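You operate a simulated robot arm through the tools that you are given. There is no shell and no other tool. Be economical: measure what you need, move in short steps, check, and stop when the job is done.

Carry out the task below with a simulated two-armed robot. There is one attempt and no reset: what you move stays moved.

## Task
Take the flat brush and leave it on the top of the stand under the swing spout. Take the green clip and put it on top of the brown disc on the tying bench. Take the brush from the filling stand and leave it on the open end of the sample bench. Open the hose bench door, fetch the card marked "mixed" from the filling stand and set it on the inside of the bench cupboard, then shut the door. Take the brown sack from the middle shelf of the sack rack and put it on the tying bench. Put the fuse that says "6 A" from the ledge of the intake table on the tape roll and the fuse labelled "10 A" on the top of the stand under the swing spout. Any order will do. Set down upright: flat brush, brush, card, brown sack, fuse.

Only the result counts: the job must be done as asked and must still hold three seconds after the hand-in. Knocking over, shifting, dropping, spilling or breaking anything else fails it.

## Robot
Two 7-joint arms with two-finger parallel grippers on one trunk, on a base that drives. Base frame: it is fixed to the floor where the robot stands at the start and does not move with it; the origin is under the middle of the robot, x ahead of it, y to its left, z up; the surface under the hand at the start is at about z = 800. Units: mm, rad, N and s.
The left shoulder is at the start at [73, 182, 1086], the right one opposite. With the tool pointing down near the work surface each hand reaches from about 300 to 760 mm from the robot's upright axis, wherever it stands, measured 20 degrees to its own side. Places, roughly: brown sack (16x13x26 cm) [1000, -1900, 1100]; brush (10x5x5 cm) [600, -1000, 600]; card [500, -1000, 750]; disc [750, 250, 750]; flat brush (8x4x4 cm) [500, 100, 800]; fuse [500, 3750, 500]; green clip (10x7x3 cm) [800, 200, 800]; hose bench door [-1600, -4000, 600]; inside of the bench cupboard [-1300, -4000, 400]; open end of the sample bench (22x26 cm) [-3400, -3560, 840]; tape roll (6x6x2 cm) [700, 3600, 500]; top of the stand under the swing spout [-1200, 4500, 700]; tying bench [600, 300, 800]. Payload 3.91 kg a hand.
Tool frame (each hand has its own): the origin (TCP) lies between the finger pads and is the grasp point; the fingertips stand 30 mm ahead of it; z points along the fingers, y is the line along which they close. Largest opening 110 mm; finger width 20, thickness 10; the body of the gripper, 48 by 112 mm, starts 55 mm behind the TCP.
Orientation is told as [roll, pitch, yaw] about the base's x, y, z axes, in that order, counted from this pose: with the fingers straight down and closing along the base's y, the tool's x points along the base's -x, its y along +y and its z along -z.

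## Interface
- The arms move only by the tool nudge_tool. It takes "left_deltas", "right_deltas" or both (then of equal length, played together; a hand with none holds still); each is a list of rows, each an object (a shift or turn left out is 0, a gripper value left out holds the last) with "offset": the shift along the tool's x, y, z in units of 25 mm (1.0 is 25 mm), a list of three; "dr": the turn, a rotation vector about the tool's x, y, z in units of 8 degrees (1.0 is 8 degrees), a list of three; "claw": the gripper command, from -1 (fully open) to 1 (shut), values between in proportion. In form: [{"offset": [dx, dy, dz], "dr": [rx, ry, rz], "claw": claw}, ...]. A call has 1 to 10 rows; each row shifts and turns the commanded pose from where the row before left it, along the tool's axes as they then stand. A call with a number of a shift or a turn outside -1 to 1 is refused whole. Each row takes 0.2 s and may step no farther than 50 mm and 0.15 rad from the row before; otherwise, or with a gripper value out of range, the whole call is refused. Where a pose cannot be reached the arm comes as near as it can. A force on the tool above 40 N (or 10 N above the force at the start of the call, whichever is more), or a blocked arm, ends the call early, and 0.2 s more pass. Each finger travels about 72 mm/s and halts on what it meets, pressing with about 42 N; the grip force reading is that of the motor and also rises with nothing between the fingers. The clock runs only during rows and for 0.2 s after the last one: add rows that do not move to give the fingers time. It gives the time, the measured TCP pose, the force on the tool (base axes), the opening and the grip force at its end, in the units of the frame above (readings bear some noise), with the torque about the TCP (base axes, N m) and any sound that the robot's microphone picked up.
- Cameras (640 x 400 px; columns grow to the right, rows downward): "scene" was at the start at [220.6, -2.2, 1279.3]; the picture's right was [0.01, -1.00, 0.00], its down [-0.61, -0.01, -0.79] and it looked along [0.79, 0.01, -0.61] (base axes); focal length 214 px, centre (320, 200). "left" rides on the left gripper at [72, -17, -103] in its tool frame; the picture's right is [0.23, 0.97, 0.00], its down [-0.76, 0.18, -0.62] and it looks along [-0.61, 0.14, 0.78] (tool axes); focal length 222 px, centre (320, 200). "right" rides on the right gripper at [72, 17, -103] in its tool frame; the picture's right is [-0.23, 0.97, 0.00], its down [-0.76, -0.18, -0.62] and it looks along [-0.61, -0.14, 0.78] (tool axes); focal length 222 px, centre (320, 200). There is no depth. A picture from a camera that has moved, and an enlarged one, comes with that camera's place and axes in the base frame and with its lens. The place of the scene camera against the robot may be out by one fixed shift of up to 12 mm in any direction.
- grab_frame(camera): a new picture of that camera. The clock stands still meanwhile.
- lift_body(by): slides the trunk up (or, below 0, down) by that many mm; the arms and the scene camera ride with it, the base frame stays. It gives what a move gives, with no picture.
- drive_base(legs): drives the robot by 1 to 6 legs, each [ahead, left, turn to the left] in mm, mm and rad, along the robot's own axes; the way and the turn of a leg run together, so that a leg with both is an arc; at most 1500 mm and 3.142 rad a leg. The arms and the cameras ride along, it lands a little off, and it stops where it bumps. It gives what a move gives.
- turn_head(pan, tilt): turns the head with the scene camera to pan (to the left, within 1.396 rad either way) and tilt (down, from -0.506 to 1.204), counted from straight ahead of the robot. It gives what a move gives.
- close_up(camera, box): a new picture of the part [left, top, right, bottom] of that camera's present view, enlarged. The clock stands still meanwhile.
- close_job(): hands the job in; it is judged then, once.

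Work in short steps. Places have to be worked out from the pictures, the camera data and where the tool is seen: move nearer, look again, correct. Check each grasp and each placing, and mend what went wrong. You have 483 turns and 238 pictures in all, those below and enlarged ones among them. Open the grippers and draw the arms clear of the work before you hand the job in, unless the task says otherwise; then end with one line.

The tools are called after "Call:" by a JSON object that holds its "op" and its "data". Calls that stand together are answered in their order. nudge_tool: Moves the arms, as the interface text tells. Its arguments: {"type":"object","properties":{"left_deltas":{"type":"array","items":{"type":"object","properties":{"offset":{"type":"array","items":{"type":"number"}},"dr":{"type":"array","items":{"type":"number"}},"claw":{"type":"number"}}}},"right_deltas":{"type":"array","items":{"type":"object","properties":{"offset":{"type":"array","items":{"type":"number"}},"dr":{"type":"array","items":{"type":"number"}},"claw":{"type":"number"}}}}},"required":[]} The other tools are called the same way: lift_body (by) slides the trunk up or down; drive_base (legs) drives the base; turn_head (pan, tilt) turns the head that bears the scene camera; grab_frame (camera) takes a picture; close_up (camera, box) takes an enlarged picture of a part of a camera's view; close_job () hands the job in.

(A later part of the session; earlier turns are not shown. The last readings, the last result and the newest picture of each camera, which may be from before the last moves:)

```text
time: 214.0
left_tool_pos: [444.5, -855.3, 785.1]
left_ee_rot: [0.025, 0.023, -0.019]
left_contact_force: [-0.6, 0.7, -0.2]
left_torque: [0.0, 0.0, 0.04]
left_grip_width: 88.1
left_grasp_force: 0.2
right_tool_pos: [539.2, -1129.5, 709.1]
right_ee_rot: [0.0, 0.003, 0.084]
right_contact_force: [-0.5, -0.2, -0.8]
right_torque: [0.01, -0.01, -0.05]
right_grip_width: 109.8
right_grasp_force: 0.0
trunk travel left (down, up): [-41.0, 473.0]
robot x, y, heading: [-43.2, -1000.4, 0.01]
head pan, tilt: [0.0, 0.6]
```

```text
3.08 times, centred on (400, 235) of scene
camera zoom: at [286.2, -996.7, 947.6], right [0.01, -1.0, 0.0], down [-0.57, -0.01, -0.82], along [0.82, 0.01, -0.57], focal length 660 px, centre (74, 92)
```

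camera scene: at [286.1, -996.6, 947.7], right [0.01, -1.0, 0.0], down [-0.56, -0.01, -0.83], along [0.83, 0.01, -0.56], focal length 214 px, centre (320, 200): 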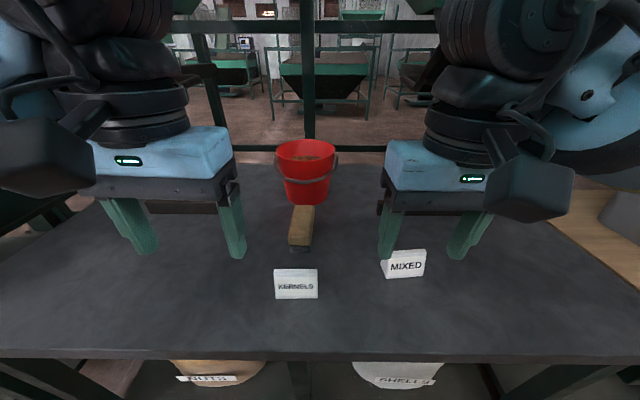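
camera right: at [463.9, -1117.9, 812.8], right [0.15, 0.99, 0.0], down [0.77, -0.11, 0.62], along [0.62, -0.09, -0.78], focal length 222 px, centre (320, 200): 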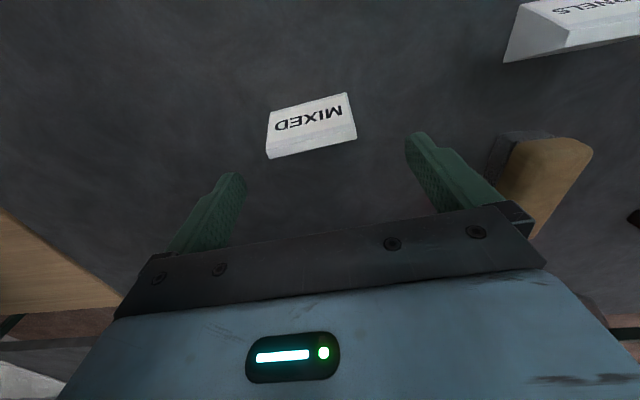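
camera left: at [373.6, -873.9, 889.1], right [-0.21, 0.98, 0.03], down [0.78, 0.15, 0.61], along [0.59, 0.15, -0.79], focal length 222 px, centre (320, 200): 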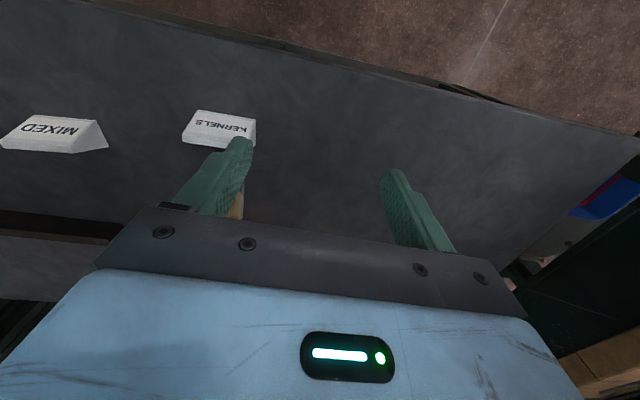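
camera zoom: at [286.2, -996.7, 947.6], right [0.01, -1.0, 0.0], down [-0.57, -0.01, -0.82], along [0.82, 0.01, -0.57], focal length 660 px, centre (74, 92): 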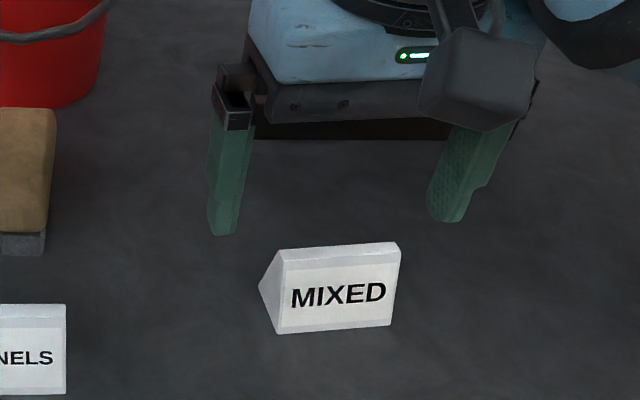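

Aligned within a few millimetres. I'll lower the right hand over the card ends.

Call:
{"op": "nudge_tool", "data": {"right_deltas": [{"offset": [0.04, -0.1, 0.7]}, {"offset": [0.04, -0.1, 0.7]}, {"offset": [0, 0, 0.6]}]}}

Call:
{"op": "grab_frame", "data": {"camera": "right"}}

Call:
{"op": "close_up", "data": {"camera": "scene", "box": [320, 170, 480, 300]}}

```text
time: 214.8
left_tool_pos: [445.6, -856.1, 786.2]
left_ee_rot: [0.024, 0.024, -0.02]
left_contact_force: [-0.1, 0.4, 0.0]
left_torque: [0.0, 0.0, -0.01]
left_grip_width: 88.2
left_grasp_force: 0.0
right_tool_pos: [535.9, -1135.4, 659.3]
right_ee_rot: [0.001, 0.001, 0.084]
right_contact_force: [0.0, -0.3, 1.0]
right_torque: [-0.01, 0.01, 0.01]
right_grip_width: 110.3
right_grasp_force: 0.1
trunk travel left (down, up): [-41.0, 473.0]
robot x, y, heading: [-39.8, -995.4, 0.008]
head pan, tilt: [0.0, 0.6]
```

```text
122 pictures are left
camera right: at [461.6, -1124.2, 762.0], right [0.15, 0.99, 0.0], down [0.77, -0.11, 0.62], along [0.62, -0.09, -0.78], focal length 222 px, centre (320, 200)
```

right: 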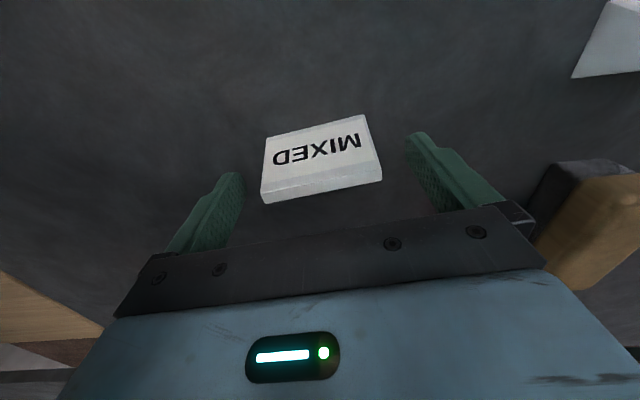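

```text
3.08 times, centred on (400, 235) of scene
camera zoom: at [286.1, -996.7, 947.6], right [0.01, -1.0, 0.0], down [-0.56, -0.01, -0.83], along [0.82, 0.01, -0.56], focal length 660 px, centre (74, 92)
```

zoom: 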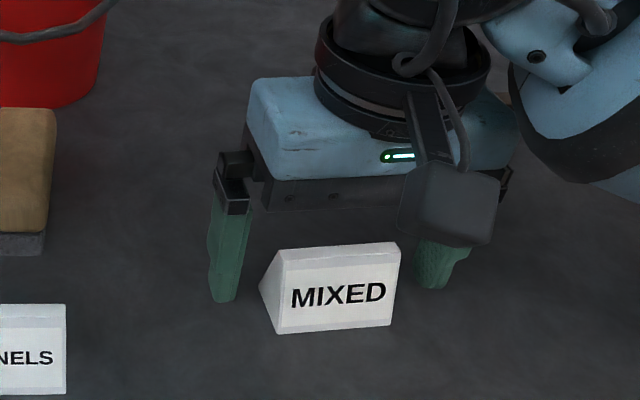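

The ridge is at (539, z 654) and the base near z of about 600. I'll lower about 22 mm more and close on the ends.

Call:
{"op": "nudge_tool", "data": {"right_deltas": [{"offset": [-0.1, 0, 0.5]}, {"offset": [0, 0, 0.4]}, {"claw": 1}, {}, {}]}}

Call:
{"op": "grab_frame", "data": {"camera": "right"}}

```text
time: 215.3
left_tool_pos: [444.8, -855.5, 786.8]
left_ee_rot: [0.024, 0.021, -0.021]
left_contact_force: [-0.3, 0.2, 0.5]
left_torque: [-0.01, 0.04, -0.01]
left_grip_width: 87.8
left_grasp_force: 0.0
right_tool_pos: [538.4, -1136.2, 650.3]
right_ee_rot: [0.002, -0.014, 0.085]
right_contact_force: [-10.2, 0.2, 18.3]
right_torque: [-1.06, 0.38, -0.53]
right_grip_width: 109.3
right_grasp_force: 0.0
trunk travel left (down, up): [-41.0, 473.0]
robot x, y, heading: [-40.0, -996.9, 0.01]
head pan, tilt: [0.0, 0.6]
stopped in row 2 (right hand): the force on the tool passed its limit at 52 N (the readings are from after the stop); the commanded pose is now the measured one
```

```text
120 pictures are left
camera right: at [463.0, -1124.7, 751.9], right [0.14, 0.99, 0.0], down [0.77, -0.11, 0.63], along [0.63, -0.09, -0.77], focal length 222 px, centre (320, 200)
```

right: 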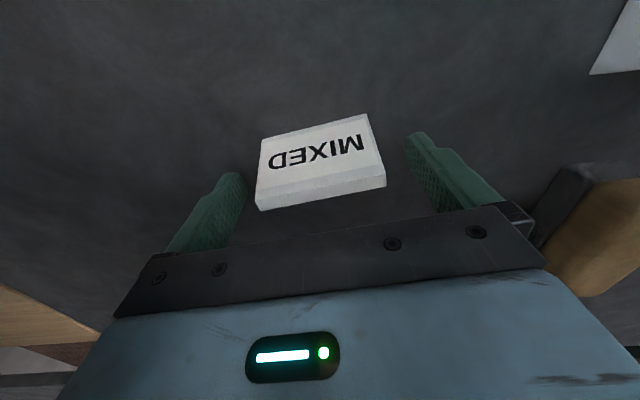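

The tips touched the stand top, so it is at z of about 620. I'll raise 4 mm and close on the card.

Call:
{"op": "nudge_tool", "data": {"right_deltas": [{"offset": [0, 0, -0.2]}, {"claw": 1}, {}, {}]}}

Call:
{"op": "grab_frame", "data": {"camera": "right"}}

```text
time: 216.3
left_tool_pos: [445.7, -855.2, 785.7]
left_ee_rot: [0.025, 0.023, -0.02]
left_contact_force: [-0.8, 0.6, 0.2]
left_torque: [-0.02, 0.02, 0.03]
left_grip_width: 87.8
left_grasp_force: 0.0
right_tool_pos: [540.3, -1137.1, 651.9]
right_ee_rot: [0.002, -0.011, 0.083]
right_contact_force: [-0.7, 0.8, 0.0]
right_torque: [0.01, -0.01, -0.01]
right_grip_width: 64.4
right_grasp_force: 41.3
trunk travel left (down, up): [-41.0, 473.0]
robot x, y, heading: [-42.8, -1000.3, 0.007]
head pan, tilt: [0.0, 0.6]
```

```text
119 pictures are left
camera right: at [465.1, -1125.3, 754.0], right [0.15, 0.99, 0.0], down [0.77, -0.12, 0.63], along [0.62, -0.09, -0.78], focal length 222 px, centre (320, 200)
```

right: 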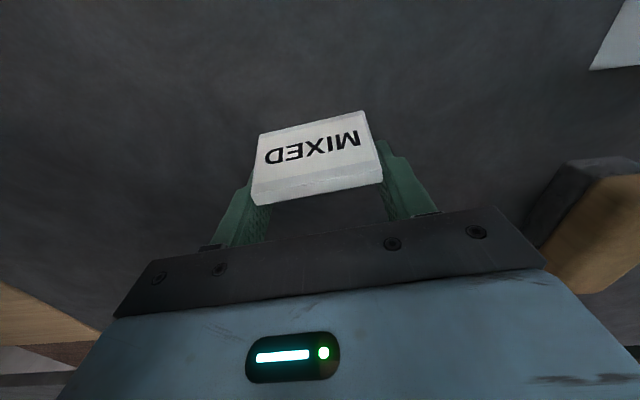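

The card is gripped at 64 mm. I'll lift it and check.

Call:
{"op": "nudge_tool", "data": {"right_deltas": [{"offset": [0, 0, -0.6]}, {"offset": [0, 0, -0.8]}, {"offset": [0, 0, -0.8]}, {"offset": [0.5, 0, -0.8]}, {"offset": [1, 0, -0.2]}, {"offset": [1, 0, 0]}, {"offset": [1, 0, 0]}, {"offset": [1, 0, 0]}]}}

Call:
{"op": "grab_frame", "data": {"camera": "right"}}

Call:
{"op": "grab_frame", "data": {"camera": "scene"}}

```text
time: 218.2
left_tool_pos: [444.5, -856.1, 786.2]
left_ee_rot: [0.025, 0.023, -0.021]
left_contact_force: [0.5, 0.1, 0.1]
left_torque: [-0.02, -0.01, -0.02]
left_grip_width: 87.7
left_grasp_force: 0.0
right_tool_pos: [424.6, -1146.8, 731.2]
right_ee_rot: [0.002, -0.011, 0.082]
right_contact_force: [0.0, 0.8, 0.3]
right_torque: [0.01, 0.0, 0.01]
right_grip_width: 64.6
right_grasp_force: 41.5
trunk travel left (down, up): [-41.0, 473.0]
robot x, y, heading: [-46.8, -995.5, 0.011]
head pan, tilt: [0.0, 0.6]
```

```text
118 pictures are left
camera right: at [349.0, -1135.7, 832.6], right [0.15, 0.99, 0.0], down [0.77, -0.12, 0.63], along [0.62, -0.09, -0.78], focal length 222 px, centre (320, 200)
```

right: 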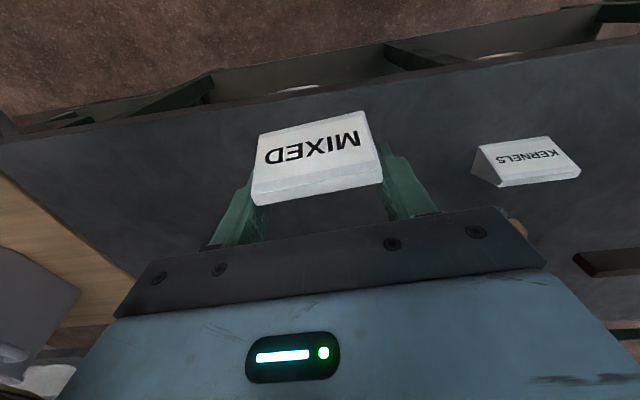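

```text
117 pictures are left
camera scene: at [285.8, -996.9, 947.6], right [0.01, -1.0, 0.0], down [-0.56, -0.01, -0.83], along [0.83, 0.01, -0.56], focal length 214 px, centre (320, 200)
```

scene: 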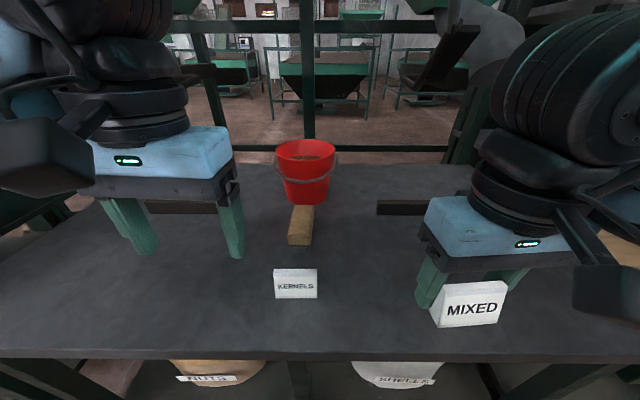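

The card is secure. Next, the left hand levels and moves above the brush at about (598,-957).

Call:
{"op": "nudge_tool", "data": {"left_deltas": [{"dr": [0.18, -0.165, 0.57], "claw": -0.5}, {"offset": [-0.875, -0.577, 0.377]}, {"offset": [-0.875, -0.577, 0.377]}, {"offset": [-0.875, -0.577, 0.377]}, {"offset": [-0.875, -0.577, 0.377]}, {"offset": [-0.875, -0.577, 0.377]}, {"offset": [-0.875, -0.577, 0.377]}, {"offset": [-0.8, -0.4, 0.377]}]}}

Call:
{"op": "grab_frame", "data": {"camera": "left"}}

Call:
{"op": "close_up", "data": {"camera": "scene", "box": [230, 130, 380, 260]}}

```text
time: 219.9
left_tool_pos: [587.8, -967.0, 719.7]
left_ee_rot: [-0.001, 0.0, -0.101]
left_contact_force: [0.2, -0.8, -0.2]
left_torque: [-0.03, 0.04, -0.02]
left_grip_width: 82.7
left_grasp_force: 0.0
right_tool_pos: [424.7, -1147.3, 729.7]
right_ee_rot: [0.001, -0.012, 0.083]
right_contact_force: [0.6, -0.1, 0.2]
right_torque: [-0.01, 0.0, 0.0]
right_grip_width: 64.9
right_grasp_force: 42.3
trunk travel left (down, up): [-41.0, 473.0]
robot x, y, heading: [-42.2, -999.8, 0.011]
head pan, tilt: [0.0, 0.6]
```

```text
116 pictures are left
camera left: at [511.8, -976.6, 822.0], right [-0.13, 0.99, 0.0], down [0.78, 0.1, 0.62], along [0.62, 0.08, -0.78], focal length 222 px, centre (320, 200)
```

left: 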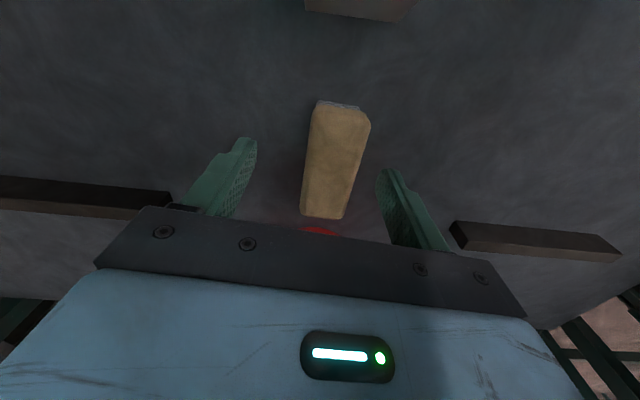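

```text
3.08 times, centred on (305, 195) of scene
camera zoom: at [286.0, -997.0, 947.6], right [0.01, -1.0, 0.0], down [-0.56, -0.01, -0.82], along [0.82, 0.01, -0.57], focal length 660 px, centre (366, 215)
```

zoom: 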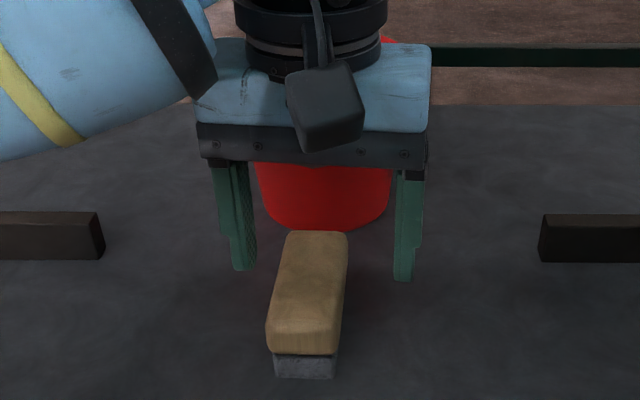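

The brush centre is about (602,-957) and nearly aligned with x. I'll adjust and lower.

Call:
{"op": "nudge_tool", "data": {"left_deltas": [{"dr": [0, 0, -0.5], "offset": [-0.28, 0.4, 0]}, {"offset": [0, 0, 0.8]}, {"offset": [0, 0, 0.8]}, {"offset": [0, 0, 0.8]}]}}

Call:
{"op": "grab_frame", "data": {"camera": "left"}}

```text
time: 220.9
left_tool_pos: [592.3, -957.4, 660.2]
left_ee_rot: [-0.003, 0.0, -0.03]
left_contact_force: [0.3, 0.0, -0.3]
left_torque: [0.01, 0.01, 0.0]
left_grip_width: 82.4
left_grasp_force: 0.1
right_tool_pos: [424.1, -1145.5, 730.6]
right_ee_rot: [0.002, -0.011, 0.083]
right_contact_force: [0.3, 0.2, -0.5]
right_torque: [0.01, -0.04, 0.01]
right_grip_width: 64.7
right_grasp_force: 41.7
trunk travel left (down, up): [-41.0, 473.0]
robot x, y, heading: [-46.5, -998.7, 0.012]
head pan, tilt: [0.0, 0.6]
```

```text
114 pictures are left
camera left: at [518.3, -971.9, 763.1], right [-0.2, 0.98, 0.0], down [0.77, 0.16, 0.62], along [0.61, 0.12, -0.78], focal length 222 px, centre (320, 200)
```

left: 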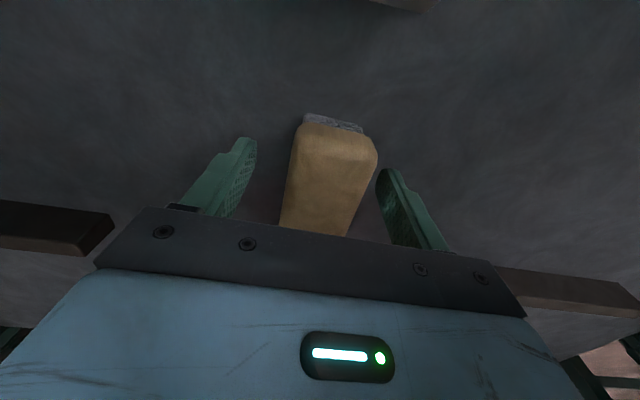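

Well straddled. I'll make a small shift, close, and lift.

Call:
{"op": "nudge_tool", "data": {"left_deltas": [{"offset": [0, 0.12, 0.12]}, {"claw": 1}, {}, {}]}}

Call:
{"op": "nudge_tool", "data": {"left_deltas": [{"offset": [0, 0, -0.6]}, {"offset": [0.2, 0, -0.8]}, {"offset": [0.6, 0.3, -0.6]}, {"offset": [1, 0.6, -0.2]}, {"offset": [1, 0.6, 0]}, {"offset": [1, 0.6, 0]}, {"offset": [1, 0.6, 0]}, {"offset": [1, 0.6, 0]}]}}

Call:
{"op": "grab_frame", "data": {"camera": "left"}}

Call:
{"op": "grab_frame", "data": {"camera": "scene"}}

```text
time: 221.9
left_tool_pos: [592.4, -953.2, 657.0]
left_ee_rot: [-0.002, -0.001, -0.032]
left_contact_force: [-0.2, -0.5, 0.8]
left_torque: [-0.01, -0.03, -0.02]
left_grip_width: 43.5
left_grasp_force: 42.3
right_tool_pos: [424.3, -1146.5, 731.1]
right_ee_rot: [0.001, -0.011, 0.084]
right_contact_force: [-0.2, 0.1, 0.2]
right_torque: [-0.01, 0.0, 0.03]
right_grip_width: 65.0
right_grasp_force: 41.9
trunk travel left (down, up): [-41.0, 473.0]
robot x, y, heading: [-41.3, -994.1, 0.006]
head pan, tilt: [0.0, 0.6]
```

```text
time: 223.8
left_tool_pos: [452.2, -868.1, 711.2]
left_ee_rot: [-0.001, 0.001, -0.029]
left_contact_force: [-0.5, -1.2, -1.9]
left_torque: [0.01, 0.03, -0.03]
left_grip_width: 43.4
left_grasp_force: 41.6
right_tool_pos: [423.8, -1145.9, 728.8]
right_ee_rot: [0.003, -0.011, 0.084]
right_contact_force: [0.3, -0.2, 0.0]
right_torque: [-0.05, 0.0, -0.02]
right_grip_width: 64.7
right_grasp_force: 41.8
trunk travel left (down, up): [-41.0, 473.0]
robot x, y, heading: [-40.5, -998.5, 0.007]
head pan, tilt: [0.0, 0.6]
```

```text
113 pictures are left
camera left: at [377.0, -882.9, 812.5], right [-0.2, 0.98, 0.0], down [0.77, 0.16, 0.62], along [0.61, 0.12, -0.78], focal length 222 px, centre (320, 200)
```

left: 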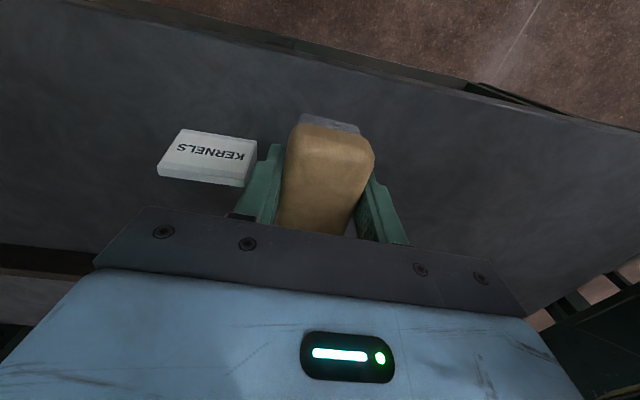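

```text
112 pictures are left
camera scene: at [285.9, -996.8, 947.6], right [0.01, -1.0, 0.0], down [-0.56, -0.01, -0.83], along [0.83, 0.01, -0.56], focal length 214 px, centre (320, 200)
```

scene: 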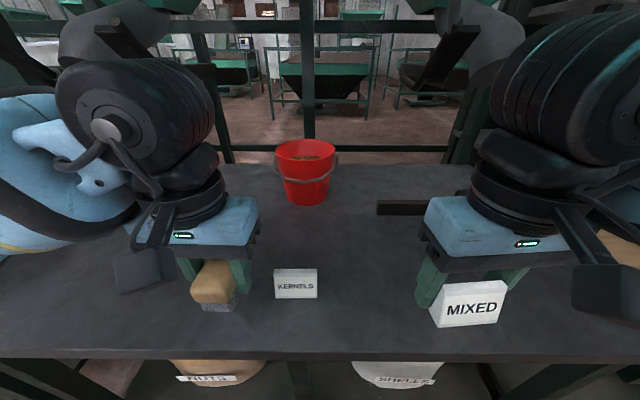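

Both items are held. I'll back out, raise the trunk, and turn right to look toward the hose and sample benches.

Call:
{"op": "drive_base", "data": {"legs": [[-250, 0, 0]]}}

Call:
{"op": "lift_body", "data": {"by": 300}}

Call:
{"op": "drive_base", "data": {"legs": [[0, 0, -1.58]]}}

Call:
{"op": "turn_head", "data": {"pan": -0.5, "tilt": 0.25}}

Call:
{"op": "grab_frame", "data": {"camera": "scene"}}

```text
time: 225.6
left_tool_pos: [203.6, -867.3, 710.0]
left_ee_rot: [-0.002, -0.001, -0.025]
left_contact_force: [-0.2, 0.1, -0.3]
left_torque: [0.02, 0.0, -0.02]
left_grip_width: 43.5
left_grasp_force: 42.4
right_tool_pos: [179.8, -1146.8, 729.8]
right_ee_rot: [0.002, -0.011, 0.09]
right_contact_force: [0.0, 0.4, -0.2]
right_torque: [0.02, 0.0, 0.02]
right_grip_width: 64.4
right_grasp_force: 41.9
trunk travel left (down, up): [-41.0, 473.0]
robot x, y, heading: [-290.9, -998.3, 0.014]
head pan, tilt: [0.0, 0.6]
```

```text
time: 228.6
left_tool_pos: [204.8, -868.3, 1009.7]
left_ee_rot: [-0.003, -0.002, -0.026]
left_contact_force: [0.2, 0.6, -1.3]
left_torque: [-0.02, 0.02, 0.0]
left_grip_width: 43.1
left_grasp_force: 42.2
right_tool_pos: [179.3, -1147.6, 1029.9]
right_ee_rot: [0.001, -0.009, 0.09]
right_contact_force: [-0.3, 0.7, 0.1]
right_torque: [0.01, -0.01, -0.01]
right_grip_width: 64.4
right_grasp_force: 41.8
trunk travel left (down, up): [-341.0, 173.0]
robot x, y, heading: [-288.4, -999.2, 0.014]
head pan, tilt: [0.0, 0.6]
```

```text
time: 232.8
left_tool_pos: [-165.3, -1496.5, 1010.6]
left_ee_rot: [-0.001, 0.001, -1.612]
left_contact_force: [1.3, -0.2, -0.6]
left_torque: [0.03, 0.03, 0.0]
left_grip_width: 43.2
left_grasp_force: 41.9
right_tool_pos: [-444.6, -1467.9, 1030.9]
right_ee_rot: [0.002, -0.01, -1.498]
right_contact_force: [0.2, -0.3, -0.1]
right_torque: [0.0, 0.04, 0.03]
right_grip_width: 64.5
right_grasp_force: 41.9
trunk travel left (down, up): [-341.0, 173.0]
robot x, y, heading: [-291.0, -997.5, -1.57]
head pan, tilt: [0.0, 0.6]
```

```text
time: 233.8
left_tool_pos: [-166.1, -1496.0, 1009.2]
left_ee_rot: [-0.003, 0.002, -1.61]
left_contact_force: [0.5, 0.9, -0.7]
left_torque: [0.06, -0.01, 0.0]
left_grip_width: 43.2
left_grasp_force: 42.1
right_tool_pos: [-444.2, -1467.2, 1029.9]
right_ee_rot: [0.002, -0.011, -1.498]
right_contact_force: [0.5, -0.5, -0.4]
right_torque: [0.05, -0.01, -0.01]
right_grip_width: 64.6
right_grasp_force: 42.2
trunk travel left (down, up): [-341.0, 173.0]
robot x, y, heading: [-292.3, -1000.0, -1.572]
head pan, tilt: [-0.499, 0.25]
```

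```text
111 pictures are left
camera scene: at [-332.9, -1219.2, 1307.5], right [-0.88, 0.48, 0.0], down [0.12, 0.22, -0.97], along [-0.46, -0.85, -0.25], focal length 214 px, centre (320, 200)
```

scene: 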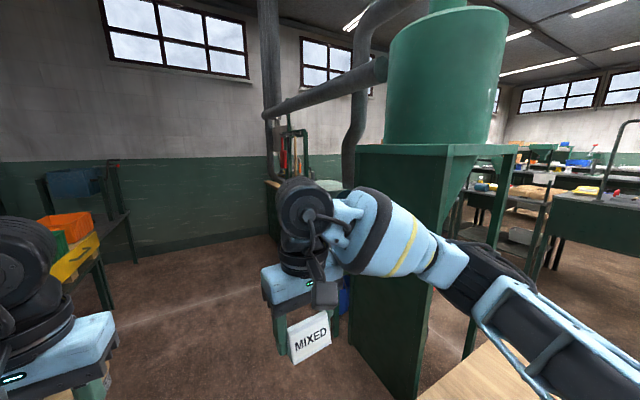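

The cyclone stand blocks the view to the right. I'll drive ahead to y of about -2600 and look again.

Call:
{"op": "drive_base", "data": {"legs": [[1500, 0, 0]]}}

Call:
{"op": "turn_head", "data": {"pan": -0.9, "tilt": 0.25}}

Call:
{"op": "grab_frame", "data": {"camera": "scene"}}

Call:
{"op": "turn_head", "data": {"pan": 0, "tilt": 0.25}}

Call:
{"op": "grab_frame", "data": {"camera": "scene"}}

```text
time: 241.2
left_tool_pos: [-156.2, -3005.5, 1008.9]
left_ee_rot: [-0.001, -0.001, -1.603]
left_contact_force: [-0.4, 0.1, -0.5]
left_torque: [0.03, -0.03, 0.0]
left_grip_width: 43.5
left_grasp_force: 42.2
right_tool_pos: [-434.4, -2978.2, 1031.1]
right_ee_rot: [0.002, -0.01, -1.488]
right_contact_force: [0.3, 0.4, 0.0]
right_torque: [-0.05, 0.0, 0.0]
right_grip_width: 64.7
right_grasp_force: 42.3
trunk travel left (down, up): [-341.0, 173.0]
robot x, y, heading: [-282.5, -2511.2, -1.562]
head pan, tilt: [-0.499, 0.25]
```

```text
time: 242.1
left_tool_pos: [-155.4, -3005.1, 1010.2]
left_ee_rot: [-0.002, 0.001, -1.602]
left_contact_force: [0.4, 0.3, -1.2]
left_torque: [0.04, -0.06, 0.01]
left_grip_width: 43.3
left_grasp_force: 42.1
right_tool_pos: [-434.3, -2978.5, 1030.4]
right_ee_rot: [0.001, -0.012, -1.487]
right_contact_force: [0.5, 0.1, -0.1]
right_torque: [-0.02, 0.01, -0.02]
right_grip_width: 64.6
right_grasp_force: 41.8
trunk travel left (down, up): [-341.0, 173.0]
robot x, y, heading: [-281.0, -2509.0, -1.563]
head pan, tilt: [-0.901, 0.25]
```

```text
110 pictures are left
camera scene: at [-353.7, -2705.7, 1307.6], right [-0.63, 0.78, 0.0], down [0.19, 0.16, -0.97], along [-0.75, -0.61, -0.25], focal length 214 px, centre (320, 200)
```

scene: 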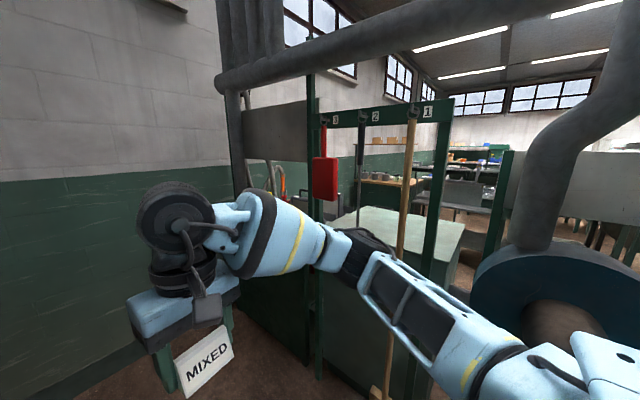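

```text
time: 243.3
left_tool_pos: [-156.1, -3005.0, 1009.5]
left_ee_rot: [-0.003, 0.0, -1.603]
left_contact_force: [0.5, -0.1, -0.5]
left_torque: [0.0, -0.01, 0.0]
left_grip_width: 43.2
left_grasp_force: 42.3
right_tool_pos: [-433.7, -2978.0, 1030.8]
right_ee_rot: [0.0, -0.011, -1.486]
right_contact_force: [-0.4, 0.8, -0.8]
right_torque: [0.0, 0.02, 0.0]
right_grip_width: 64.4
right_grasp_force: 42.3
trunk travel left (down, up): [-341.0, 173.0]
robot x, y, heading: [-287.7, -2510.0, -1.564]
head pan, tilt: [0.0, 0.25]
```

```text
109 pictures are left
camera scene: at [-280.3, -2740.3, 1307.6], right [-1.0, -0.01, 0.0], down [0.0, 0.25, -0.97], along [0.01, -0.97, -0.25], focal length 214 px, centre (320, 200)
```

scene: 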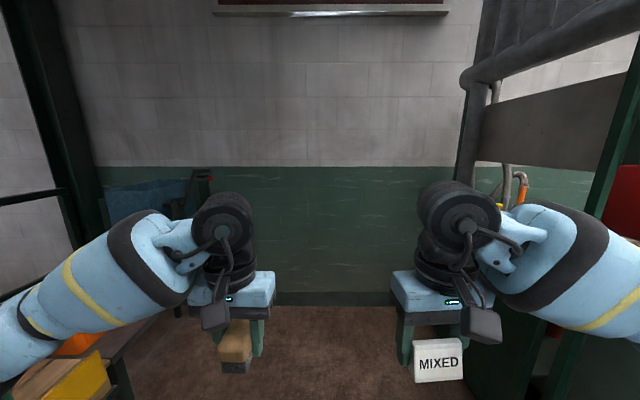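

The tool rack and cyclone block the way west here. I'll back up along the aisle to y of about -500 and look west for a route.

Call:
{"op": "drive_base", "data": {"legs": [[-1500, 0, 0], [-500, 0, 0], [0, 0, -1.57]]}}

Call:
{"op": "turn_head", "data": {"pan": 0.35, "tilt": 0.2}}

Call:
{"op": "grab_frame", "data": {"camera": "scene"}}

```text
time: 257.1
left_tool_pos: [-732.7, -600.2, 1010.6]
left_ee_rot: [-0.002, 0.001, 3.029]
left_contact_force: [0.4, 0.3, -1.3]
left_torque: [0.0, -0.02, 0.0]
left_grip_width: 43.1
left_grasp_force: 41.9
right_tool_pos: [-681.2, -323.5, 1029.8]
right_ee_rot: [0.004, -0.011, -3.142]
right_contact_force: [-0.4, 0.1, -0.4]
right_torque: [-0.02, -0.01, 0.0]
right_grip_width: 64.8
right_grasp_force: 42.1
trunk travel left (down, up): [-341.0, 173.0]
robot x, y, heading: [-227.4, -512.3, 3.066]
head pan, tilt: [0.0, 0.25]
```

```text
time: 257.9
left_tool_pos: [-731.2, -599.5, 1009.9]
left_ee_rot: [-0.002, 0.0, 3.029]
left_contact_force: [-0.9, -0.2, -2.2]
left_torque: [-0.01, -0.02, 0.0]
left_grip_width: 43.4
left_grasp_force: 42.1
right_tool_pos: [-681.7, -323.4, 1030.3]
right_ee_rot: [0.002, -0.011, -3.14]
right_contact_force: [-0.1, 0.0, 0.6]
right_torque: [0.03, 0.05, 0.01]
right_grip_width: 64.8
right_grasp_force: 42.3
trunk travel left (down, up): [-341.0, 173.0]
robot x, y, heading: [-227.1, -511.7, 3.07]
head pan, tilt: [0.351, 0.201]
```

```text
108 pictures are left
camera scene: at [-448.7, -530.1, 1312.1], right [-0.27, 0.96, 0.0], down [0.19, 0.05, -0.98], along [-0.94, -0.27, -0.2], focal length 214 px, centre (320, 200)
```

scene: 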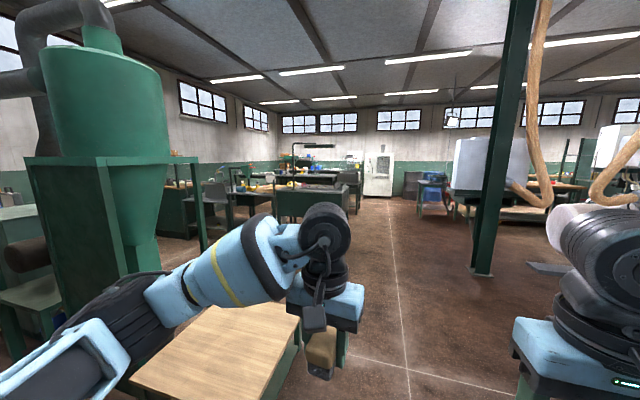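

There is an open lane west at y of about -300. I'll shift right to clear the wooden table and drive west.

Call:
{"op": "drive_base", "data": {"legs": [[0, -220, 0.072], [1500, 0, 0], [600, 0, 0], [0, 0, 1.0]]}}

Call:
{"op": "turn_head", "data": {"pan": 0.2, "tilt": 0.2}}

Call:
{"op": "grab_frame", "data": {"camera": "scene"}}

```text
time: 272.9
left_tool_pos: [-2436.6, -754.6, 1010.0]
left_ee_rot: [-0.001, 0.002, -2.162]
left_contact_force: [0.0, -0.3, -0.7]
left_torque: [-0.01, -0.01, 0.02]
left_grip_width: 43.3
left_grasp_force: 41.8
right_tool_pos: [-2657.5, -583.8, 1030.7]
right_ee_rot: [0.001, -0.012, -2.047]
right_contact_force: [-0.6, 0.3, -0.9]
right_torque: [0.01, -0.02, 0.0]
right_grip_width: 64.8
right_grasp_force: 42.4
trunk travel left (down, up): [-341.0, 173.0]
robot x, y, heading: [-2282.9, -265.9, -2.122]
head pan, tilt: [0.351, 0.201]
```

```text
time: 273.6
left_tool_pos: [-2436.0, -755.7, 1010.2]
left_ee_rot: [-0.001, -0.001, -2.163]
left_contact_force: [-0.5, 0.7, -1.2]
left_torque: [0.02, -0.04, 0.01]
left_grip_width: 43.3
left_grasp_force: 41.3
right_tool_pos: [-2657.4, -583.8, 1031.0]
right_ee_rot: [0.0, -0.012, -2.048]
right_contact_force: [-0.3, 0.1, 1.0]
right_torque: [0.0, 0.0, -0.02]
right_grip_width: 64.8
right_grasp_force: 42.2
trunk travel left (down, up): [-341.0, 173.0]
robot x, y, heading: [-2283.2, -266.6, -2.126]
head pan, tilt: [0.201, 0.201]
```

```text
107 pictures are left
camera scene: at [-2382.1, -471.7, 1312.2], right [-0.94, 0.34, 0.0], down [0.07, 0.19, -0.98], along [-0.34, -0.92, -0.2], focal length 214 px, centre (320, 200)
```

scene: 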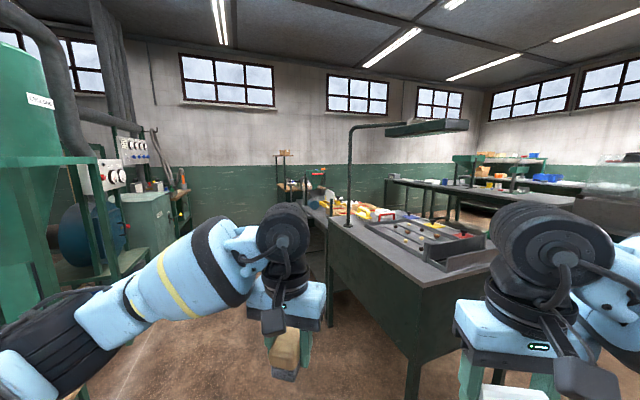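

There is a lane south between the lamp bench and the hose equipment. I'll drive down it to y of about -2700 and look.

Call:
{"op": "drive_base", "data": {"legs": [[0, 0, 0.553], [1500, 0, 0], [900, 0, 0]]}}

Call:
{"op": "turn_head", "data": {"pan": 0.6, "tilt": 0.35}}

Call:
{"op": "grab_frame", "data": {"camera": "scene"}}

Call:
{"op": "turn_head", "data": {"pan": -0.6, "tilt": 0.35}}

Call:
{"op": "grab_frame", "data": {"camera": "scene"}}

```text
time: 287.1
left_tool_pos: [-2240.3, -3206.3, 1010.2]
left_ee_rot: [-0.002, 0.0, -1.644]
left_contact_force: [0.5, -0.3, -1.5]
left_torque: [0.04, 0.02, -0.01]
left_grip_width: 43.5
left_grasp_force: 42.2
right_tool_pos: [-2517.4, -3169.8, 1030.5]
right_ee_rot: [0.001, -0.011, -1.53]
right_contact_force: [-0.1, 0.3, 0.1]
right_torque: [0.01, -0.02, 0.02]
right_grip_width: 64.7
right_grasp_force: 42.7
trunk travel left (down, up): [-341.0, 173.0]
robot x, y, heading: [-2344.9, -2706.7, -1.605]
head pan, tilt: [0.201, 0.201]
```

```text
time: 288.0
left_tool_pos: [-2241.9, -3207.0, 1010.0]
left_ee_rot: [-0.002, -0.001, -1.644]
left_contact_force: [-0.9, -0.8, -1.3]
left_torque: [-0.02, -0.03, 0.05]
left_grip_width: 43.5
left_grasp_force: 41.8
right_tool_pos: [-2518.0, -3168.4, 1030.9]
right_ee_rot: [0.002, -0.01, -1.531]
right_contact_force: [-0.1, 0.0, -0.4]
right_torque: [-0.01, 0.03, -0.02]
right_grip_width: 64.6
right_grasp_force: 42.4
trunk travel left (down, up): [-341.0, 173.0]
robot x, y, heading: [-2349.8, -2704.4, -1.607]
head pan, tilt: [0.6, 0.351]
```

```text
106 pictures are left
camera scene: at [-2300.7, -2922.8, 1298.2], right [-0.84, -0.54, 0.0], down [-0.18, 0.29, -0.94], along [0.5, -0.79, -0.34], focal length 214 px, centre (320, 200)
```

scene: 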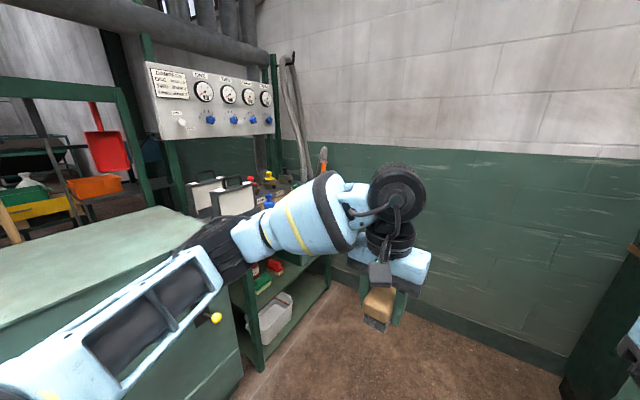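

```text
time: 289.4
left_tool_pos: [-2240.0, -3206.3, 1008.1]
left_ee_rot: [-0.001, 0.0, -1.645]
left_contact_force: [0.7, 0.7, -0.7]
left_torque: [0.03, 0.02, 0.0]
left_grip_width: 43.6
left_grasp_force: 41.8
right_tool_pos: [-2518.1, -3167.4, 1031.0]
right_ee_rot: [0.001, -0.01, -1.532]
right_contact_force: [-0.2, -0.6, -0.1]
right_torque: [0.01, -0.01, -0.03]
right_grip_width: 64.6
right_grasp_force: 42.1
trunk travel left (down, up): [-341.0, 173.0]
robot x, y, heading: [-2349.5, -2706.0, -1.605]
head pan, tilt: [-0.6, 0.351]
```

```text
105 pictures are left
camera scene: at [-2405.7, -2919.2, 1298.1], right [-0.81, 0.59, 0.0], down [0.2, 0.28, -0.94], along [-0.56, -0.76, -0.34], focal length 214 px, centre (320, 200)
```

scene: 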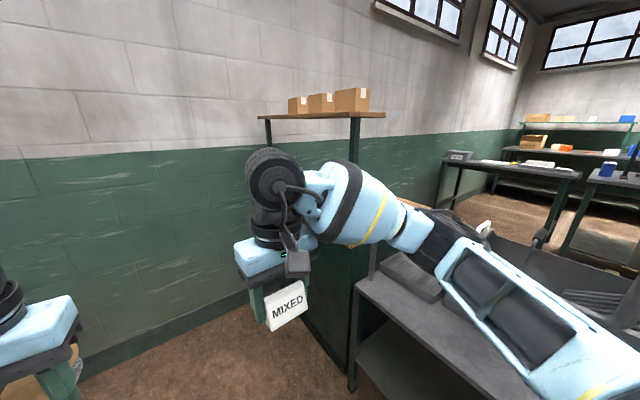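

The hose bench with its yellow-knobbed door is on the left and the sample bench is on the right. I'll turn toward the sample bench first, backing a little, and look.

Call:
{"op": "turn_head", "data": {"pan": -0.85, "tilt": 0.5}}

Call:
{"op": "grab_frame", "data": {"camera": "scene"}}

```text
time: 290.1
left_tool_pos: [-2241.8, -3207.3, 1009.8]
left_ee_rot: [-0.003, 0.0, -1.645]
left_contact_force: [-1.1, -0.6, -2.3]
left_torque: [0.01, -0.03, 0.0]
left_grip_width: 43.3
left_grasp_force: 42.0
right_tool_pos: [-2517.9, -3168.5, 1030.4]
right_ee_rot: [0.003, -0.01, -1.532]
right_contact_force: [0.0, -0.9, -0.1]
right_torque: [0.0, -0.03, -0.02]
right_grip_width: 64.6
right_grasp_force: 42.0
trunk travel left (down, up): [-341.0, 173.0]
robot x, y, heading: [-2348.6, -2707.1, -1.606]
head pan, tilt: [-0.85, 0.499]
```

```text
104 pictures are left
camera scene: at [-2420.8, -2901.9, 1284.5], right [-0.63, 0.77, 0.0], down [0.37, 0.3, -0.88], along [-0.68, -0.56, -0.48], focal length 214 px, centre (320, 200)
```

scene: 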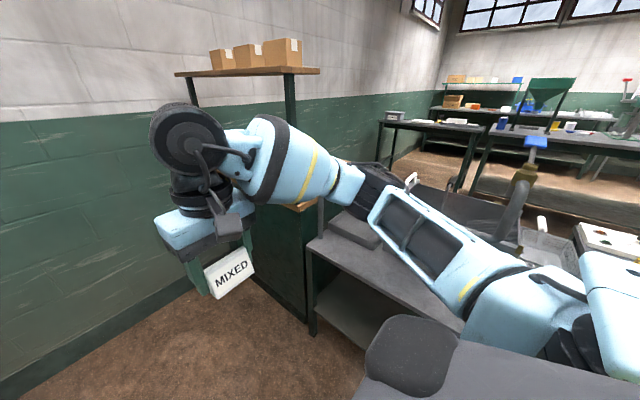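

The right arm hides the sample bench. First I'll zoom in on the hose bench.

Call:
{"op": "turn_head", "data": {"pan": 0.75, "tilt": 0.45}}

Call:
{"op": "close_up", "data": {"camera": "scene", "box": [120, 60, 440, 400]}}

```text
time: 291.8
left_tool_pos: [-2241.3, -3207.5, 1009.8]
left_ee_rot: [-0.002, 0.001, -1.645]
left_contact_force: [0.4, -1.1, -1.3]
left_torque: [0.03, -0.01, 0.02]
left_grip_width: 43.3
left_grasp_force: 42.0
right_tool_pos: [-2517.8, -3168.2, 1031.4]
right_ee_rot: [0.002, -0.01, -1.531]
right_contact_force: [-0.3, 0.1, -0.8]
right_torque: [0.03, -0.01, 0.01]
right_grip_width: 64.6
right_grasp_force: 42.1
trunk travel left (down, up): [-341.0, 173.0]
robot x, y, heading: [-2346.6, -2708.7, -1.603]
head pan, tilt: [0.75, 0.45]
```

```text
1.18 times, centred on (280, 230) of scene
camera zoom: at [-2290.2, -2913.5, 1288.9], right [-0.75, -0.66, 0.0], down [-0.29, 0.33, -0.9], along [0.59, -0.68, -0.44], focal length 252 px, centre (367, 165)
```

zoom: 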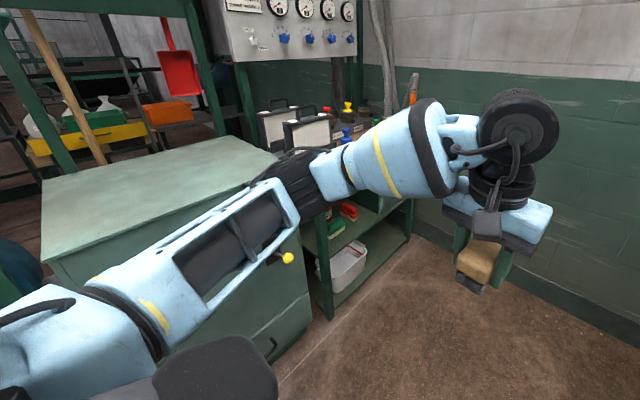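

I'll turn to face the hose bench for a clear view.

Call:
{"op": "drive_base", "data": {"legs": [[0, 0, 1.6]]}}

Call:
{"op": "turn_head", "data": {"pan": -0.4, "tilt": 0.45}}

Call:
{"op": "grab_frame", "data": {"camera": "scene"}}

```text
time: 296.1
left_tool_pos: [-1850.3, -2585.3, 1009.6]
left_ee_rot: [0.0, 0.0, -0.042]
left_contact_force: [0.0, 0.6, -0.9]
left_torque: [0.01, 0.03, -0.02]
left_grip_width: 43.3
left_grasp_force: 41.7
right_tool_pos: [-1881.6, -2862.0, 1030.5]
right_ee_rot: [0.002, -0.01, 0.069]
right_contact_force: [-0.7, -0.3, 0.2]
right_torque: [-0.01, 0.02, 0.02]
right_grip_width: 64.7
right_grasp_force: 42.2
trunk travel left (down, up): [-341.0, 173.0]
robot x, y, heading: [-2348.0, -2708.3, -0.002]
head pan, tilt: [0.75, 0.45]
```

```text
time: 297.5
left_tool_pos: [-1851.4, -2584.4, 1009.9]
left_ee_rot: [-0.003, -0.001, -0.044]
left_contact_force: [0.2, 0.2, -1.5]
left_torque: [0.0, 0.04, -0.03]
left_grip_width: 43.4
left_grasp_force: 42.1
right_tool_pos: [-1881.4, -2862.3, 1031.0]
right_ee_rot: [0.003, -0.012, 0.07]
right_contact_force: [-0.2, 0.0, -0.4]
right_torque: [-0.01, 0.0, -0.01]
right_grip_width: 64.8
right_grasp_force: 42.3
trunk travel left (down, up): [-341.0, 173.0]
robot x, y, heading: [-2346.9, -2708.0, -0.005]
head pan, tilt: [-0.4, 0.45]
```

```text
102 pictures are left
camera scene: at [-2126.9, -2746.3, 1288.9], right [-0.39, -0.92, 0.0], down [-0.4, 0.17, -0.9], along [0.83, -0.35, -0.44], focal length 214 px, centre (320, 200)
```

scene: 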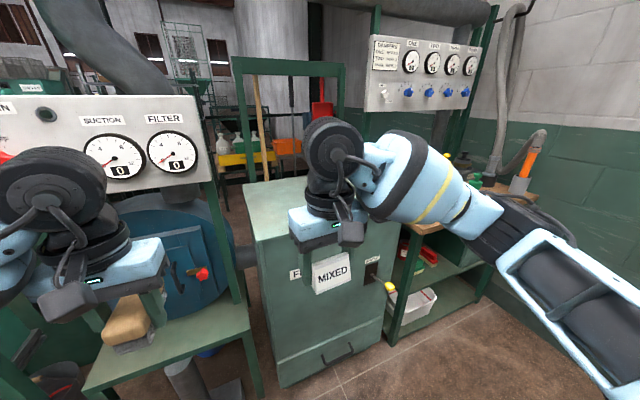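

The middle unit is a filter cabinet; the hose bench is the next one to the right. I'll strafe right to y of about -3550.

Call:
{"op": "drive_base", "data": {"legs": [[0, -850, 0]]}}

Call:
{"op": "turn_head", "data": {"pan": 0, "tilt": 0.55}}

Call:
{"op": "grab_frame", "data": {"camera": "scene"}}

```text
time: 305.5
left_tool_pos: [-1853.5, -3449.9, 1010.1]
left_ee_rot: [-0.002, -0.001, -0.041]
left_contact_force: [0.4, 0.1, -1.5]
left_torque: [0.02, 0.05, 0.0]
left_grip_width: 43.4
left_grasp_force: 42.0
right_tool_pos: [-1883.0, -3728.8, 1030.6]
right_ee_rot: [0.002, -0.01, 0.073]
right_contact_force: [0.5, -0.6, -0.7]
right_torque: [0.01, -0.02, -0.02]
right_grip_width: 64.7
right_grasp_force: 42.3
trunk travel left (down, up): [-341.0, 173.0]
robot x, y, heading: [-2352.0, -3572.6, -0.005]
head pan, tilt: [-0.4, 0.45]
```

```text
time: 306.3
left_tool_pos: [-1854.4, -3448.9, 1009.7]
left_ee_rot: [-0.002, -0.001, -0.042]
left_contact_force: [0.3, 0.0, -0.9]
left_torque: [0.0, 0.01, 0.02]
left_grip_width: 43.4
left_grasp_force: 41.8
right_tool_pos: [-1883.8, -3728.3, 1029.9]
right_ee_rot: [0.001, -0.01, 0.073]
right_contact_force: [0.1, 0.6, 0.5]
right_torque: [-0.02, 0.0, -0.02]
right_grip_width: 64.7
right_grasp_force: 42.3
trunk travel left (down, up): [-341.0, 173.0]
robot x, y, heading: [-2350.9, -3576.8, -0.002]
head pan, tilt: [0.0, 0.55]
```

```text
101 pictures are left
camera scene: at [-2124.0, -3576.7, 1279.9], right [0.0, -1.0, 0.0], down [-0.52, 0.0, -0.85], along [0.85, 0.0, -0.52], focal length 214 px, centre (320, 200)
```

scene: 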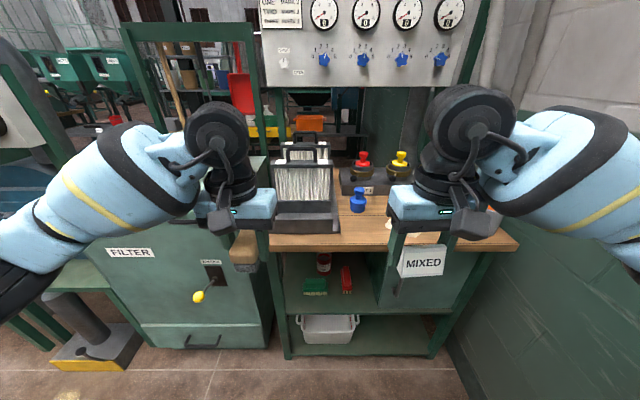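

The cupboard door, with its handle on the left, is at about y=-3880. The brush must go first, so I'll turn part-way toward the sample bench behind me and look.

Call:
{"op": "drive_base", "data": {"legs": [[200, 0, 0], [0, 0, 2.2]]}}

Call:
{"op": "turn_head", "data": {"pan": 0.75, "tilt": 0.4}}

Call:
{"op": "grab_frame", "data": {"camera": "scene"}}

```text
time: 313.2
left_tool_pos: [-2543.8, -3244.9, 1008.8]
left_ee_rot: [-0.003, -0.001, 2.161]
left_contact_force: [0.2, 0.2, -1.7]
left_torque: [-0.03, -0.02, -0.01]
left_grip_width: 43.6
left_grasp_force: 42.4
right_tool_pos: [-2301.7, -3105.0, 1030.0]
right_ee_rot: [0.001, -0.012, 2.275]
right_contact_force: [-0.8, 0.1, -0.4]
right_torque: [-0.04, 0.0, 0.03]
right_grip_width: 64.8
right_grasp_force: 42.0
trunk travel left (down, up): [-341.0, 173.0]
robot x, y, heading: [-2149.7, -3573.7, 2.198]
head pan, tilt: [0.0, 0.55]
```

```text
time: 314.3
left_tool_pos: [-2544.2, -3246.3, 1009.4]
left_ee_rot: [-0.001, 0.0, 2.161]
left_contact_force: [0.3, 0.5, -1.3]
left_torque: [-0.02, 0.01, 0.01]
left_grip_width: 43.3
left_grasp_force: 41.8
right_tool_pos: [-2301.2, -3105.4, 1030.9]
right_ee_rot: [0.002, -0.011, 2.274]
right_contact_force: [-0.1, 0.1, 0.4]
right_torque: [-0.03, -0.03, 0.0]
right_grip_width: 64.9
right_grasp_force: 42.3
trunk travel left (down, up): [-341.0, 173.0]
robot x, y, heading: [-2150.5, -3574.4, 2.199]
head pan, tilt: [0.75, 0.4]
```

```text
100 pictures are left
camera scene: at [-2318.5, -3450.2, 1293.6], right [0.19, 0.98, 0.0], down [0.38, -0.07, -0.92], along [-0.9, 0.18, -0.39], focal length 214 px, centre (320, 200)
```

scene: 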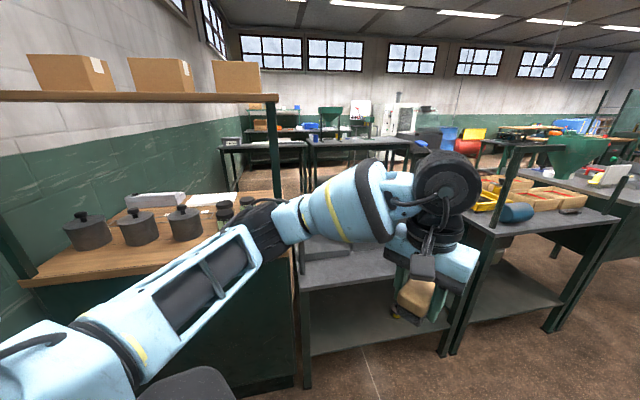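

There is a wooden counter with pots at the left and gray benches at the right. I'll turn to face west fully for a clear view.

Call:
{"op": "drive_base", "data": {"legs": [[0, 0, 0.94]]}}

Call:
{"op": "turn_head", "data": {"pan": 0, "tilt": 0.4}}

Call:
{"op": "grab_frame", "data": {"camera": "scene"}}

```text
time: 317.1
left_tool_pos: [-2645.0, -3705.5, 1010.0]
left_ee_rot: [-0.003, 0.001, 3.12]
left_contact_force: [0.3, 0.2, -1.9]
left_torque: [-0.04, -0.02, 0.01]
left_grip_width: 43.3
left_grasp_force: 42.4
right_tool_pos: [-2620.4, -3427.0, 1030.9]
right_ee_rot: [0.001, -0.01, -3.051]
right_contact_force: [0.2, -0.2, -0.4]
right_torque: [-0.02, -0.02, 0.0]
right_grip_width: 64.5
right_grasp_force: 41.5
trunk travel left (down, up): [-341.0, 173.0]
robot x, y, heading: [-2151.8, -3572.9, -3.129]
head pan, tilt: [0.75, 0.4]
```

```text
time: 318.2
left_tool_pos: [-2644.7, -3706.3, 1011.0]
left_ee_rot: [-0.001, 0.0, 3.119]
left_contact_force: [0.7, -0.4, -0.4]
left_torque: [-0.01, 0.01, -0.01]
left_grip_width: 43.5
left_grasp_force: 42.6
right_tool_pos: [-2621.0, -3428.4, 1029.2]
right_ee_rot: [0.002, -0.012, -3.052]
right_contact_force: [0.2, -0.3, 0.3]
right_torque: [0.01, 0.03, -0.01]
right_grip_width: 64.7
right_grasp_force: 41.9
trunk travel left (down, up): [-341.0, 173.0]
robot x, y, heading: [-2150.1, -3569.8, -3.123]
head pan, tilt: [0.0, 0.4]
```

```text
99 pictures are left
camera scene: at [-2375.5, -3580.6, 1293.6], right [-0.02, 1.0, 0.0], down [0.39, 0.01, -0.92], along [-0.92, -0.02, -0.39], focal length 214 px, centre (320, 200)
```

scene: 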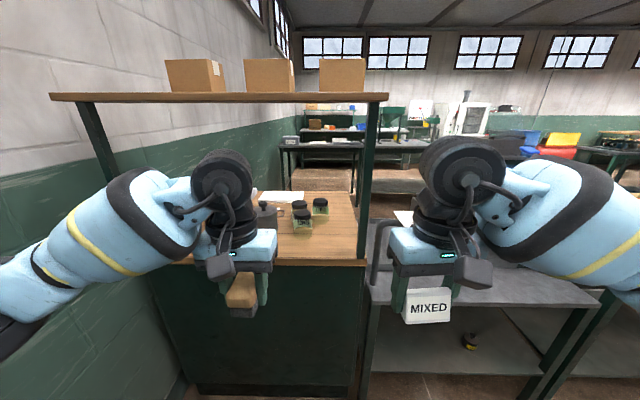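

Call:
{"op": "close_up", "data": {"camera": "scene", "box": [230, 160, 400, 280]}}

```text
3.33 times, centred on (315, 220) of scene
camera zoom: at [-2375.5, -3580.6, 1293.6], right [-0.02, 1.0, 0.0], down [0.39, 0.01, -0.92], along [-0.92, -0.02, -0.39], focal length 715 px, centre (337, 133)
```

zoom: 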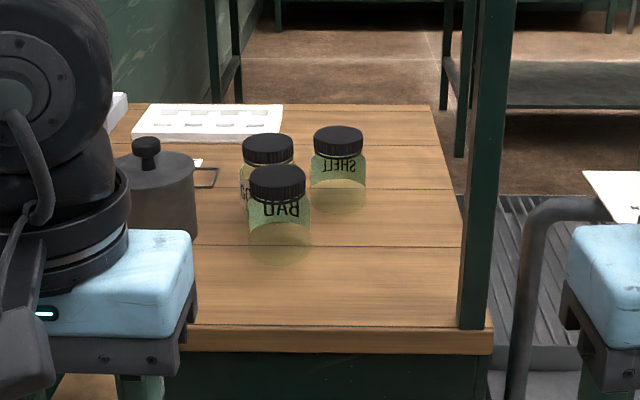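

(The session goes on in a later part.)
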